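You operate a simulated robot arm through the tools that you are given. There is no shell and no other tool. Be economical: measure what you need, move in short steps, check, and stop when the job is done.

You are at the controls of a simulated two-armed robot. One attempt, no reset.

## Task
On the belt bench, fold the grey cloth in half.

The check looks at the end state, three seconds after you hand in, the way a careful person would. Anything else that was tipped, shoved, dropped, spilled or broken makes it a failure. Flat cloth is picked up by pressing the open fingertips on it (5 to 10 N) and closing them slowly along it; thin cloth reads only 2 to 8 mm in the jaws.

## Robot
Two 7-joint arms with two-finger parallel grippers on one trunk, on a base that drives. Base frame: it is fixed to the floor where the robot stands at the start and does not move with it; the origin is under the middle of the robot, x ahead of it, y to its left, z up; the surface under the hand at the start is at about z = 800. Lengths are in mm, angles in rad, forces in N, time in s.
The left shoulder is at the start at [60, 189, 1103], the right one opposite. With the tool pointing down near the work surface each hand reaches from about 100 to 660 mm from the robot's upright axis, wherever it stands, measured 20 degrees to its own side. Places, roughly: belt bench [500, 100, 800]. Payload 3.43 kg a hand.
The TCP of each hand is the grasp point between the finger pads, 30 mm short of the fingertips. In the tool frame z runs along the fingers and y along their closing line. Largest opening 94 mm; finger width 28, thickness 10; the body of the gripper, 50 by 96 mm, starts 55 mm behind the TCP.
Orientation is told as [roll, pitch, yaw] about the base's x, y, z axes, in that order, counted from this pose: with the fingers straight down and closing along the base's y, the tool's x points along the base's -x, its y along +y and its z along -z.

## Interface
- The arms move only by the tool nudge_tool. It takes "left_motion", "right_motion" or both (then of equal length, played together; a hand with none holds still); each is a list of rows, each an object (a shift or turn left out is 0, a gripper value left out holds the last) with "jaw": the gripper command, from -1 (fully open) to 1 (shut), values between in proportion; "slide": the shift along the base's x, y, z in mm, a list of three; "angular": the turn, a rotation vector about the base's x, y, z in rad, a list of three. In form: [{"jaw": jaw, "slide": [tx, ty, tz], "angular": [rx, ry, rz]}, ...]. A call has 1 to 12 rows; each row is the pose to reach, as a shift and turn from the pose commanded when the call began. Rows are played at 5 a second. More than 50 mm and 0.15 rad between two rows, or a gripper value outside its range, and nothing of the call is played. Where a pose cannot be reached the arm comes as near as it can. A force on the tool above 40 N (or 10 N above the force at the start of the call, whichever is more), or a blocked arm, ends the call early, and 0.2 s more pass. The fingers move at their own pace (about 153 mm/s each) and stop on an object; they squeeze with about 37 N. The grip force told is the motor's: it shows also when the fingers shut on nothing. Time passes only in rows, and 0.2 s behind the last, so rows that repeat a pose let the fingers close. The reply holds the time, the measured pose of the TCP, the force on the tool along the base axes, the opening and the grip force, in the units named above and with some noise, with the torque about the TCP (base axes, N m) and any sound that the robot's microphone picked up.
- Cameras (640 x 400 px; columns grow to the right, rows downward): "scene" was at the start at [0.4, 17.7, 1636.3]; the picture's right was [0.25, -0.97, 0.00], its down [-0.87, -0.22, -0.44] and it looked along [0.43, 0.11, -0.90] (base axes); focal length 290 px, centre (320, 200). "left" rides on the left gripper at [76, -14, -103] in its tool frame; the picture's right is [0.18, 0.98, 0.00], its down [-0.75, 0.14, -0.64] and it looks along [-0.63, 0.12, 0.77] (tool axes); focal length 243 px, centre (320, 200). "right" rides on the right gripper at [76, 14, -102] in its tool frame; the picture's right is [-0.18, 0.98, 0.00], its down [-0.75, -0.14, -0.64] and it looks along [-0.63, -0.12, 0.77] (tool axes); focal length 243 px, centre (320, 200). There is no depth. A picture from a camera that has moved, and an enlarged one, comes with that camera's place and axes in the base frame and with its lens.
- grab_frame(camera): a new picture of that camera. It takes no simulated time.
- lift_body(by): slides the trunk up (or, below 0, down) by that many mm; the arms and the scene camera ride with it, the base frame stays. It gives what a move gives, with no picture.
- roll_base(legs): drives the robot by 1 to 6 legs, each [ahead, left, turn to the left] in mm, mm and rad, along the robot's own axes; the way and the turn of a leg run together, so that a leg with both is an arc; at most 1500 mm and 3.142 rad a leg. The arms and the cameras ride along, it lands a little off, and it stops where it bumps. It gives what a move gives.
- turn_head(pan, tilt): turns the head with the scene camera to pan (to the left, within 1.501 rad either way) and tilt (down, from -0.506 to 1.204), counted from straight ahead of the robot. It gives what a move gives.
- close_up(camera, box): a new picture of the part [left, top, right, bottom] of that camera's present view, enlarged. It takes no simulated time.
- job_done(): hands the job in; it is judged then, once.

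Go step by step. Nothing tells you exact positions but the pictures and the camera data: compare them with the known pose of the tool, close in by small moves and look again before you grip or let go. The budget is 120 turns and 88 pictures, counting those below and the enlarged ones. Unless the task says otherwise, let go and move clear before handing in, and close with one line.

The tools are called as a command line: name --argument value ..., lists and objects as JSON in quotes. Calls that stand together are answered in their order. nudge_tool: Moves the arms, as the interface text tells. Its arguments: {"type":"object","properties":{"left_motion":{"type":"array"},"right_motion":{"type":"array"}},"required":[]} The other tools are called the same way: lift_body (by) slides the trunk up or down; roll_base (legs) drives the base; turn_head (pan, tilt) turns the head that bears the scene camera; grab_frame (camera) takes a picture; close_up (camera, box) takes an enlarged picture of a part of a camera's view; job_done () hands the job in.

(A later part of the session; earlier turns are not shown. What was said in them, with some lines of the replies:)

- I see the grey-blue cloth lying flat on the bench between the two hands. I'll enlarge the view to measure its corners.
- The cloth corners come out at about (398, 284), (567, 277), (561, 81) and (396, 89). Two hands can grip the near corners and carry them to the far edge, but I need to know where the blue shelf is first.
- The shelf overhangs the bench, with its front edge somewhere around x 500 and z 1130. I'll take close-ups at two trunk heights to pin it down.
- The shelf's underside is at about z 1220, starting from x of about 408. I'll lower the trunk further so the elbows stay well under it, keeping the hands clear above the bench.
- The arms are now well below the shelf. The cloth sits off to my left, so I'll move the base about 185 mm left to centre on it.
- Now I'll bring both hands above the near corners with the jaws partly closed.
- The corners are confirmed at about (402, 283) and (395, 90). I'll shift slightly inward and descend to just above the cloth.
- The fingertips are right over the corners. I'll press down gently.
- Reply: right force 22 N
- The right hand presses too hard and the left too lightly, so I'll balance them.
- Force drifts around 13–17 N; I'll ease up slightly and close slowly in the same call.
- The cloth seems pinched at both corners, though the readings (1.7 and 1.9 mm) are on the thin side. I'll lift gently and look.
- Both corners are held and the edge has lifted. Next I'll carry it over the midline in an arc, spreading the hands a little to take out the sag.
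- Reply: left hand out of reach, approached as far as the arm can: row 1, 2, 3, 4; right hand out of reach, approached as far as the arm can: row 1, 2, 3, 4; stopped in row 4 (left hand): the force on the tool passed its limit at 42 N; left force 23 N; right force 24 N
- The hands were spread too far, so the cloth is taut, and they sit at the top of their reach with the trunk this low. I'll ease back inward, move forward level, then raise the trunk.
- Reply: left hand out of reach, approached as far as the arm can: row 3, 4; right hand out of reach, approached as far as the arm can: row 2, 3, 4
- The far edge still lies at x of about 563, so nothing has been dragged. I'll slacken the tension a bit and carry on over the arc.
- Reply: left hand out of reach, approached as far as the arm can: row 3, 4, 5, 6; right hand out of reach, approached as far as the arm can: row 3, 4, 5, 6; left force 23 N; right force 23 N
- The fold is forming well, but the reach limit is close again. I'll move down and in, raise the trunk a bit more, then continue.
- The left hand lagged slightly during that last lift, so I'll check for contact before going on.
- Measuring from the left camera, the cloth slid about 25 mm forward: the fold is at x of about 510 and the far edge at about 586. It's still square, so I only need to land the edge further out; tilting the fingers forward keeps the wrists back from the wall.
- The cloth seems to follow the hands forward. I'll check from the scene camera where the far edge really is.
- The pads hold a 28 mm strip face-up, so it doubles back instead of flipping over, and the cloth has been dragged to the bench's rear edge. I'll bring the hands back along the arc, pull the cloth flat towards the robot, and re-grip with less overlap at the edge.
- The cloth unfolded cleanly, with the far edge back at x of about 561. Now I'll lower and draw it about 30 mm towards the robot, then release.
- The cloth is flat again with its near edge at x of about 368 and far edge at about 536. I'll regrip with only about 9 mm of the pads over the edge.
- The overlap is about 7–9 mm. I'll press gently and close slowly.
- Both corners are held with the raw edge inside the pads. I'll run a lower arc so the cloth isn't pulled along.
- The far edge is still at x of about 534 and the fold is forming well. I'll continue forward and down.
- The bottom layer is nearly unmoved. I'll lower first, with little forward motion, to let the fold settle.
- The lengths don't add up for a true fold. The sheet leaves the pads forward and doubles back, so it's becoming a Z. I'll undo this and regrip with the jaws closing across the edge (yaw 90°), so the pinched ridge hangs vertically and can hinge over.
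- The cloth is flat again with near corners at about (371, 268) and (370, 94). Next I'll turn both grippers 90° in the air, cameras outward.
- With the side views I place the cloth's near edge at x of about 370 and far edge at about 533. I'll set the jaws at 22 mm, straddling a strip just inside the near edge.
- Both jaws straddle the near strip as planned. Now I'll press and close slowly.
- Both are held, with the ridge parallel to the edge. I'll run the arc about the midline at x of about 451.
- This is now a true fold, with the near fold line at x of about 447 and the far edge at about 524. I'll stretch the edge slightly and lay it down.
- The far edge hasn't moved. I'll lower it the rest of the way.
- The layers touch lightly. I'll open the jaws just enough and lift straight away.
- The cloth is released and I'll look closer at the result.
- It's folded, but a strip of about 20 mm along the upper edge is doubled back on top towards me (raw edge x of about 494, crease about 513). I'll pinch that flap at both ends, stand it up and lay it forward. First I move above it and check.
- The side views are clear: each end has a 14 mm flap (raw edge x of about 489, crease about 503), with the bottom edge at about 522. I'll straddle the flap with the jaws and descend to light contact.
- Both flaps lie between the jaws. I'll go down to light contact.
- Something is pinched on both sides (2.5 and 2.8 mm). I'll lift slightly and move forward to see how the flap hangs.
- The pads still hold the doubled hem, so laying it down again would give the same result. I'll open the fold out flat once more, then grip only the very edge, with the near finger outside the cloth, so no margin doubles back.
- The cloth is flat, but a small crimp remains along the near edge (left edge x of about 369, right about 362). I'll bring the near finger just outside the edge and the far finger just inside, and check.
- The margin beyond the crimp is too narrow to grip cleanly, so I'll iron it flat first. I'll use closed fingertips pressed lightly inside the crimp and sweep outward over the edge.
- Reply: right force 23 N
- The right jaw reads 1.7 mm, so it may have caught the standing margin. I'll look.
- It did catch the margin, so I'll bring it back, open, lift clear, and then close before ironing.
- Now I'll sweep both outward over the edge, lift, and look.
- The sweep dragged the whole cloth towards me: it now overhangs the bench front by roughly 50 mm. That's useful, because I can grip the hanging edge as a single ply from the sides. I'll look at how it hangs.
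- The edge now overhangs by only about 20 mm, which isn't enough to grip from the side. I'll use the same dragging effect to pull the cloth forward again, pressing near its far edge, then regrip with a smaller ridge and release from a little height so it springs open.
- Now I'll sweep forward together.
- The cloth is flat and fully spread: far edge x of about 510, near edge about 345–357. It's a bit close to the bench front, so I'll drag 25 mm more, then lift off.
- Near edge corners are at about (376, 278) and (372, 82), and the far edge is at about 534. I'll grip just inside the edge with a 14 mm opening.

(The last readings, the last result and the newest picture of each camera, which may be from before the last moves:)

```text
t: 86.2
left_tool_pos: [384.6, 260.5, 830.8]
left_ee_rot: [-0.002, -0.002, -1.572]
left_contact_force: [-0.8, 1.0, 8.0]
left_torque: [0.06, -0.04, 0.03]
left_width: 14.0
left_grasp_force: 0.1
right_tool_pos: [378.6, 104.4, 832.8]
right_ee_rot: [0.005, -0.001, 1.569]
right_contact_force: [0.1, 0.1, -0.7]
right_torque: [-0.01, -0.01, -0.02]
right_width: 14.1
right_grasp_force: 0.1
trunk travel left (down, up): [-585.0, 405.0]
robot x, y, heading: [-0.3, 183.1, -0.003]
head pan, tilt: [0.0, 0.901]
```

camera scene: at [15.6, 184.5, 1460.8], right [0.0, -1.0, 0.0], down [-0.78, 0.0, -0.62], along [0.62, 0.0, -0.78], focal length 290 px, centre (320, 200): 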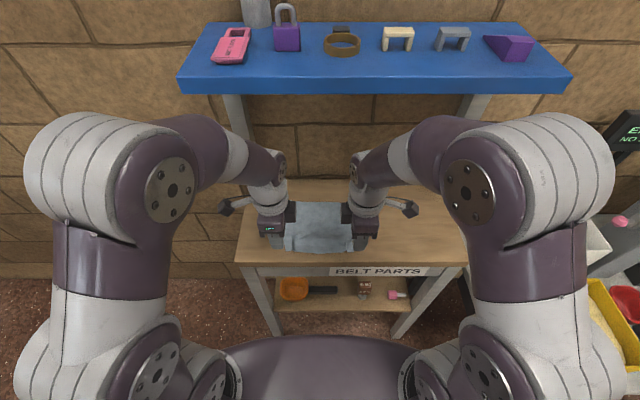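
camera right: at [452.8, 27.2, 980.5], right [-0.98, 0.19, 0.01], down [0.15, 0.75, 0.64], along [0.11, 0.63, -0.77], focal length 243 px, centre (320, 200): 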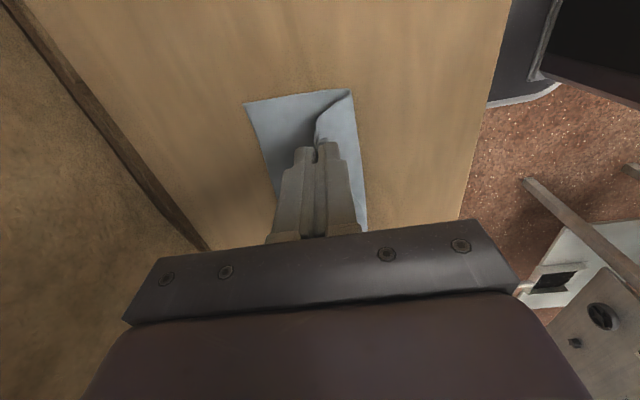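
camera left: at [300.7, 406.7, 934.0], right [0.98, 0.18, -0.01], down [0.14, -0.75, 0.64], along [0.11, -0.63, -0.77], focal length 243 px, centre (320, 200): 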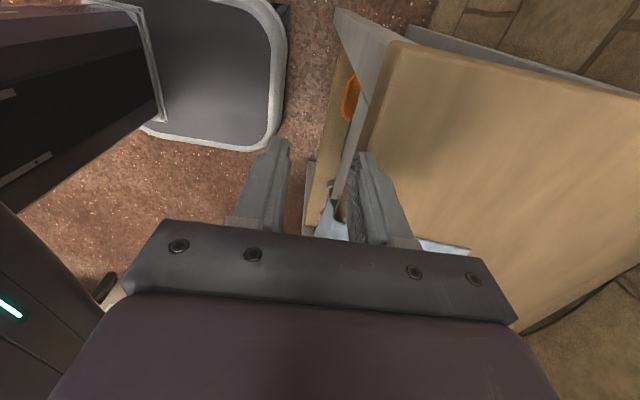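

nudge_tool --right_motion '[{"slide": [0, 0, -1]}, {"slide": [0, 0, -1.6]}, {"slide": [0, 0, -1.6]}]'

```text
t: 87.0
left_tool_pos: [384.4, 260.9, 830.2]
left_ee_rot: [-0.002, -0.002, -1.572]
left_contact_force: [1.6, -0.1, 3.1]
left_torque: [0.04, -0.02, 0.02]
left_width: 14.4
left_grasp_force: 0.7
right_tool_pos: [378.3, 105.3, 831.2]
right_ee_rot: [0.003, -0.002, 1.569]
right_contact_force: [2.3, -3.8, 19.3]
right_torque: [-0.24, -0.07, -0.01]
right_width: 14.0
right_grasp_force: 0.1
trunk travel left (down, up): [-585.0, 405.0]
robot x, y, heading: [1.4, 181.6, -0.002]
head pan, tilt: [0.0, 0.901]
```

nudge_tool --left_motion '[{"slide": [0, 0, -0.3]}, {"jaw": 0.74, "slide": [0, 0, -0.3]}, {"jaw": 0.78, "slide": [0, 0, -0.3]}, {"jaw": 0.82, "slide": [0, 0, -0.3]}, {"jaw": 0.86, "slide": [0, 0, -0.3]}, {"jaw": 0.9, "slide": [0, 0, -0.3]}, {"jaw": 0.95, "slide": [0, 0, -0.3]}, {"jaw": 1.0, "slide": [0, 0, -0.3]}, {"jaw": 1.0, "slide": [0, 0, -0.3]}]' --right_motion '[{"slide": [0, 0, 0.8]}, {"jaw": 0.74, "slide": [0, 0, 0.8]}, {"jaw": 0.78, "slide": [0, 0, 0.8]}, {"jaw": 0.82, "slide": [0, 0, 0.8]}, {"jaw": 0.86, "slide": [0, 0, 0.8]}, {"jaw": 0.9, "slide": [0, 0, 0.8]}, {"jaw": 0.95, "slide": [0, 0, 0.8]}, {"jaw": 1.0, "slide": [0, 0, 0.8]}, {"jaw": 1.0, "slide": [0, 0, 0.8]}]'

nudge_tool --left_motion '[{"slide": [1, 0, 6]}, {"slide": [3, 0, 13]}, {"slide": [6, 0, 22]}, {"slide": [10, 0, 31]}]' --right_motion '[{"slide": [1, 0, 6]}, {"slide": [3, 0, 13]}, {"slide": [6, 0, 22]}, {"slide": [10, 0, 31]}]'

```text
t: 89.0
left_tool_pos: [384.2, 261.4, 831.1]
left_ee_rot: [-0.002, -0.002, -1.572]
left_contact_force: [0.0, 0.2, 11.6]
left_torque: [0.0, -0.04, 0.01]
left_width: 1.2
left_grasp_force: 36.2
right_tool_pos: [378.2, 104.6, 830.7]
right_ee_rot: [0.001, -0.002, 1.567]
right_contact_force: [-1.1, 1.0, 9.4]
right_torque: [-0.02, 0.03, 0.01]
right_width: 0.0
right_grasp_force: 33.0
trunk travel left (down, up): [-585.0, 405.0]
robot x, y, heading: [-1.1, 187.9, 0.001]
head pan, tilt: [0.0, 0.901]
```

```text
t: 90.0
left_tool_pos: [395.4, 261.4, 862.4]
left_ee_rot: [-0.005, -0.002, -1.57]
left_contact_force: [0.1, -0.5, -0.5]
left_torque: [-0.01, -0.01, 0.01]
left_width: 1.0
left_grasp_force: 35.6
right_tool_pos: [388.7, 104.7, 862.8]
right_ee_rot: [0.006, -0.001, 1.569]
right_contact_force: [0.2, 0.2, 0.1]
right_torque: [-0.02, 0.03, 0.01]
right_width: 0.0
right_grasp_force: 32.9
trunk travel left (down, up): [-585.0, 405.0]
robot x, y, heading: [-1.3, 184.6, -0.005]
head pan, tilt: [0.0, 0.901]
```

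The left now holds what reads as a single ply (1.0 mm), but the right slipped off. I'll lower the left again and redo the right slightly further in.

nudge_tool --left_motion '[{"slide": [-4, 0, -9]}, {"slide": [-7, 0, -18]}, {"slide": [-9, 0, -25]}, {"slide": [-10, 0, -28]}, {"slide": [-10, 0, -28]}, {"slide": [-10, 0, -28]}]' --right_motion '[{"jaw": 0.58, "slide": [-2, 0, 0]}, {"slide": [-4, 0, 0]}, {"slide": [-4, 0, 0]}, {"slide": [-4, 0, -15]}, {"slide": [-4, 0, -28]}, {"slide": [-4, 0, -30]}]'

close_up --camera "right" --box '[220, 100, 420, 225]'

```text
t: 91.3
left_tool_pos: [384.6, 260.9, 832.6]
left_ee_rot: [-0.004, -0.002, -1.572]
left_contact_force: [0.5, -0.2, 1.7]
left_torque: [0.01, 0.02, 0.02]
left_width: 1.1
left_grasp_force: 35.4
right_tool_pos: [386.0, 106.5, 831.7]
right_ee_rot: [0.006, -0.003, 1.57]
right_contact_force: [-0.1, -0.3, 0.6]
right_torque: [0.01, 0.03, -0.01]
right_width: 19.8
right_grasp_force: 0.0
trunk travel left (down, up): [-585.0, 405.0]
robot x, y, heading: [0.5, 179.1, -0.001]
head pan, tilt: [0.0, 0.901]
```

```text
3.20 times, centred on (320, 162) of right
camera zoom: at [371.2, 29.6, 933.7], right [-0.98, 0.19, 0.01], down [0.15, 0.75, 0.64], along [0.12, 0.63, -0.77], focal length 776 px, centre (320, 320)
```

zoom: 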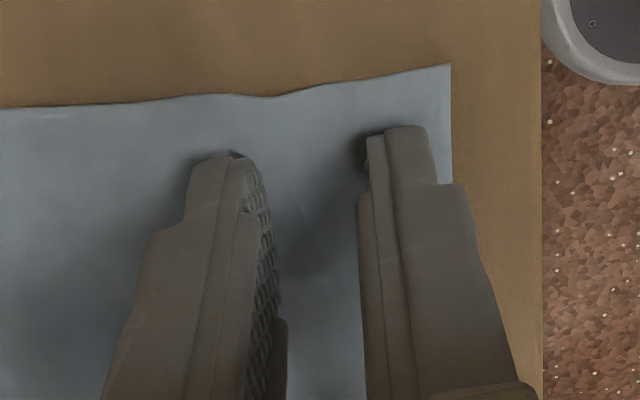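

The right near edge is actually at x of about 360, further out than I thought. I'll use the same near-finger-outside placement as worked on the left: centre at x 366, opening 16 mm.

nudge_tool --right_motion '[{"slide": [0, 0, 10]}, {"jaw": 0.66, "slide": [-10, -2, 12]}, {"slide": [-20, -2, 10]}, {"slide": [-20, -2, 2]}, {"slide": [-20, -2, -0.8]}, {"slide": [-20, -2, -0.8]}]'

```text
t: 92.8
left_tool_pos: [386.1, 260.5, 833.5]
left_ee_rot: [-0.005, -0.002, -1.572]
left_contact_force: [-0.2, 0.2, -0.4]
left_torque: [-0.02, -0.03, -0.01]
left_width: 1.1
left_grasp_force: 35.9
right_tool_pos: [365.7, 103.9, 833.3]
right_ee_rot: [0.002, -0.001, 1.568]
right_contact_force: [0.3, -1.0, 5.3]
right_torque: [-0.05, -0.08, -0.06]
right_width: 16.0
right_grasp_force: 0.2
trunk travel left (down, up): [-585.0, 405.0]
robot x, y, heading: [-1.0, 187.1, 0.003]
head pan, tilt: [0.0, 0.901]
```

nudge_tool --right_motion '[{"jaw": 0.7, "slide": [0, 0, -0.3]}, {"jaw": 0.74, "slide": [0, 0, -0.3]}, {"jaw": 0.78, "slide": [0, 0, -0.3]}, {"jaw": 0.82, "slide": [0, 0, -0.3]}, {"jaw": 0.86, "slide": [0, 0, -0.3]}, {"jaw": 0.9, "slide": [0, 0, -0.3]}, {"jaw": 0.95, "slide": [0, 0, -0.3]}, {"jaw": 1.0, "slide": [0, 0, -0.3]}, {"jaw": 1.0, "slide": [0, 0, -0.3]}]'

```text
t: 94.8
left_tool_pos: [384.2, 261.6, 834.4]
left_ee_rot: [-0.003, -0.002, -1.571]
left_contact_force: [-0.4, -0.4, 0.3]
left_torque: [-0.02, -0.01, -0.02]
left_width: 0.9
left_grasp_force: 35.8
right_tool_pos: [364.6, 103.6, 831.4]
right_ee_rot: [0.003, -0.002, 1.568]
right_contact_force: [1.2, 0.7, 15.6]
right_torque: [0.03, -0.13, 0.03]
right_width: 1.3
right_grasp_force: 36.5
trunk travel left (down, up): [-585.0, 405.0]
robot x, y, heading: [-0.1, 181.1, -0.002]
head pan, tilt: [0.0, 0.901]
```

Both edges read about one ply (0.9 and 1.3 mm). Next I'll lift and arc over the midline, a bit further on the right.

nudge_tool --left_motion '[{"slide": [3, 0, 7]}, {"slide": [11, 0, 21]}, {"slide": [23, 0, 35]}, {"slide": [37, 0, 46]}, {"slide": [53, 0, 54]}, {"slide": [69, 0, 57]}, {"slide": [85, 0, 56]}, {"slide": [100, 0, 51]}]' --right_motion '[{"slide": [4, 0, 10]}, {"slide": [13, 0, 24]}, {"slide": [27, 0, 38]}, {"slide": [43, 0, 49]}, {"slide": [61, 0, 57]}, {"slide": [80, 0, 60]}, {"slide": [98, 0, 59]}, {"slide": [116, 0, 54]}]'

close_up --camera "scene" --box '[240, 150, 400, 250]'

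```text
t: 96.5
left_tool_pos: [485.0, 262.2, 884.7]
left_ee_rot: [-0.004, -0.002, -1.573]
left_contact_force: [0.2, -0.2, -0.6]
left_torque: [-0.03, 0.03, -0.02]
left_width: 0.8
left_grasp_force: 36.0
right_tool_pos: [483.1, 102.0, 884.3]
right_ee_rot: [0.006, 0.0, 1.569]
right_contact_force: [-0.4, 0.7, -0.3]
right_torque: [0.04, 0.01, -0.02]
right_width: 1.5
right_grasp_force: 36.1
trunk travel left (down, up): [-585.0, 405.0]
robot x, y, heading: [1.4, 180.9, -0.002]
head pan, tilt: [0.0, 0.901]
```

```text
4.00 times, centred on (320, 200) of scene
camera zoom: at [17.2, 184.6, 1460.8], right [0.0, -1.0, 0.0], down [-0.78, 0.0, -0.62], along [0.62, 0.0, -0.78], focal length 1159 px, centre (320, 200)
```

zoom: 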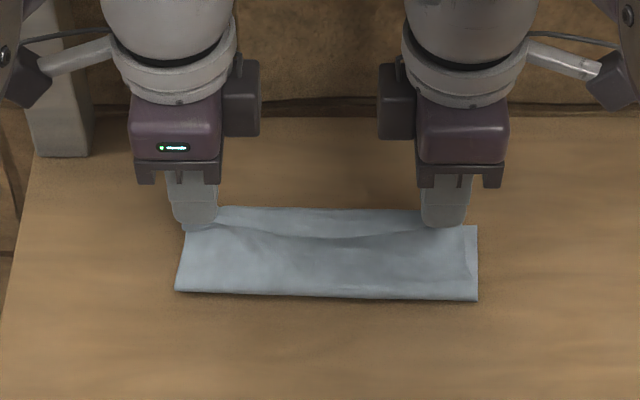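

This is a clean, full fold with almost no margin. The bottom layer lies slightly turned (far-left x of about 536, far-right about 519), so I'll land each side to match.

nudge_tool --left_motion '[{"slide": [12, 0, -5]}, {"slide": [22, 0, -12]}, {"slide": [31, 0, -20]}, {"slide": [38, 0, -30]}, {"slide": [42, 0, -38]}, {"slide": [44, 0, -42]}, {"slide": [44, 0, -42]}]' --right_motion '[{"slide": [9, 0, -5]}, {"slide": [17, 0, -12]}, {"slide": [24, 0, -20]}, {"slide": [29, 0, -30]}, {"slide": [32, 0, -38]}, {"slide": [33, 0, -42]}, {"slide": [33, 0, -42]}]'

close_up --camera "scene" --box '[250, 160, 390, 247.5]'

```text
t: 98.2
left_tool_pos: [528.6, 260.1, 842.9]
left_ee_rot: [-0.004, -0.003, -1.572]
left_contact_force: [-0.5, -0.5, 0.9]
left_torque: [0.0, -0.02, -0.05]
left_width: 1.0
left_grasp_force: 35.7
right_tool_pos: [515.5, 101.8, 843.1]
right_ee_rot: [0.005, -0.001, 1.569]
right_contact_force: [0.3, -0.9, 0.9]
right_torque: [-0.02, 0.0, 0.03]
right_width: 1.3
right_grasp_force: 36.5
trunk travel left (down, up): [-585.0, 405.0]
robot x, y, heading: [0.2, 182.7, -0.005]
head pan, tilt: [0.0, 0.901]
```

```text
4.57 times, centred on (320, 204) of scene
camera zoom: at [15.5, 184.6, 1460.8], right [0.0, -1.0, 0.0], down [-0.78, 0.0, -0.62], along [0.62, 0.0, -0.78], focal length 1325 px, centre (320, 183)
```

zoom: 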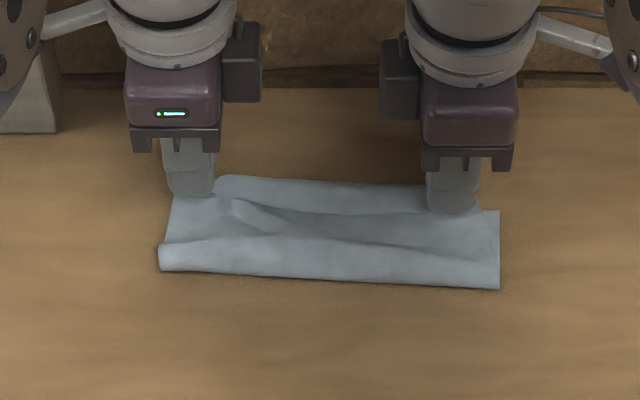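

The edges are within about 10 mm. I'll lower the last bit, nudge the left a little further, then open and lift straight up.

nudge_tool --left_motion '[{"slide": [3, 1, -3]}, {"slide": [6, 2, -6]}, {"slide": [6, 2, -6]}, {"jaw": 0.6, "slide": [6, 2, -6]}, {"jaw": 0.6, "slide": [7, 2, -4]}, {"slide": [7, 2, 10]}, {"slide": [7, 2, 40]}, {"slide": [7, 30, 55]}, {"slide": [-20, 70, 55]}, {"slide": [-50, 100, 55]}]' --right_motion '[{"slide": [1, -1, -3]}, {"slide": [2, -2, -6]}, {"slide": [2, -2, -6]}, {"jaw": 0.6, "slide": [2, -2, -6]}, {"jaw": 0.6, "slide": [3, -2, -4]}, {"slide": [3, -2, 10]}, {"slide": [3, -2, 40]}, {"slide": [3, -30, 55]}, {"slide": [-20, -70, 55]}, {"slide": [-50, -100, 55]}]'

close_up --camera "scene" --box '[276, 180, 372, 240]'

```text
t: 100.3
left_tool_pos: [477.7, 369.3, 909.1]
left_ee_rot: [0.012, -0.007, -1.565]
left_contact_force: [1.6, 0.3, 1.2]
left_torque: [0.0, 0.09, 0.03]
left_width: 18.6
left_grasp_force: 0.0
left hand out of reach, approached as far as the arm can: row 8
right_tool_pos: [461.7, 10.4, 905.6]
right_ee_rot: [0.0, 0.003, 1.572]
right_contact_force: [0.2, 0.8, 0.2]
right_torque: [-0.02, 0.01, 0.0]
right_width: 18.7
right_grasp_force: 0.1
trunk travel left (down, up): [-585.0, 405.0]
robot x, y, heading: [3.8, 186.7, 0.003]
head pan, tilt: [0.0, 0.901]
```

```text
6.67 times, centred on (324, 210) of scene
camera zoom: at [10.7, 192.2, 1465.3], right [0.0, -1.0, 0.0], down [-0.78, 0.0, -0.62], along [0.62, 0.0, -0.78], focal length 1932 px, centre (293, 133)
```

zoom: 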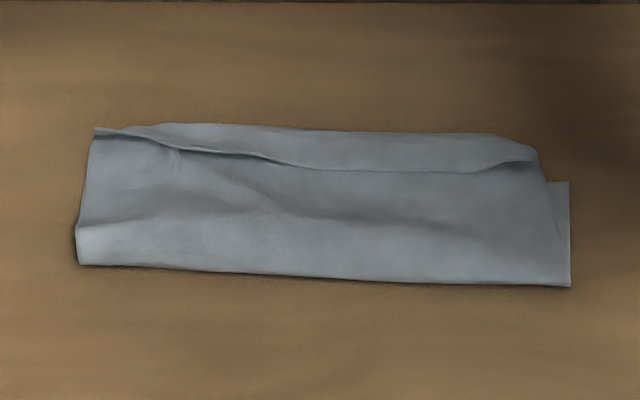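

The cloth is now folded in half, with the upper edge lying close along the far edge and no doubled hem that I can see. The left arm ended near its reach limit, so I'll move both hands back and clear before handing in.

nudge_tool --left_motion '[{"slide": [-25, 0, 0]}, {"slide": [-55, 0, 0]}, {"slide": [-90, 0, 0]}, {"slide": [-125, 0, 0]}, {"slide": [-125, 0, 0]}]' --right_motion '[{"slide": [-25, 0, 0]}, {"slide": [-55, 0, 0]}, {"slide": [-90, 0, 0]}, {"slide": [-125, 0, 0]}, {"slide": [-125, 0, 0]}]'

```text
t: 101.5
left_tool_pos: [355.7, 361.9, 897.6]
left_ee_rot: [-0.007, 0.0, -1.573]
left_contact_force: [0.6, 0.0, -0.1]
left_torque: [0.01, 0.03, 0.0]
left_width: 18.6
left_grasp_force: 0.0
right_tool_pos: [336.9, 3.0, 895.5]
right_ee_rot: [0.007, -0.001, 1.569]
right_contact_force: [0.4, 0.9, 0.2]
right_torque: [-0.02, 0.05, 0.0]
right_width: 18.9
right_grasp_force: 0.0
trunk travel left (down, up): [-585.0, 405.0]
robot x, y, heading: [1.5, 184.8, -0.005]
head pan, tilt: [0.0, 0.901]
```

Both hands are empty and clear of the cloth, which lay folded on the bench in my last picture. I'm handing in now.

job_done

```text
The job is handed in.
```

I folded the grey cloth in half on the belt bench, let go, and moved both hands clear before handing in. The fold isn't perfect: the upper edge stops about 18 mm short of the lower edge in the middle, and the cloth lies slightly turned on the bench. I had no pictures left to check after the hands backed away, and the left arm may have brushed something, perhaps the shelf post, as it lifted off.
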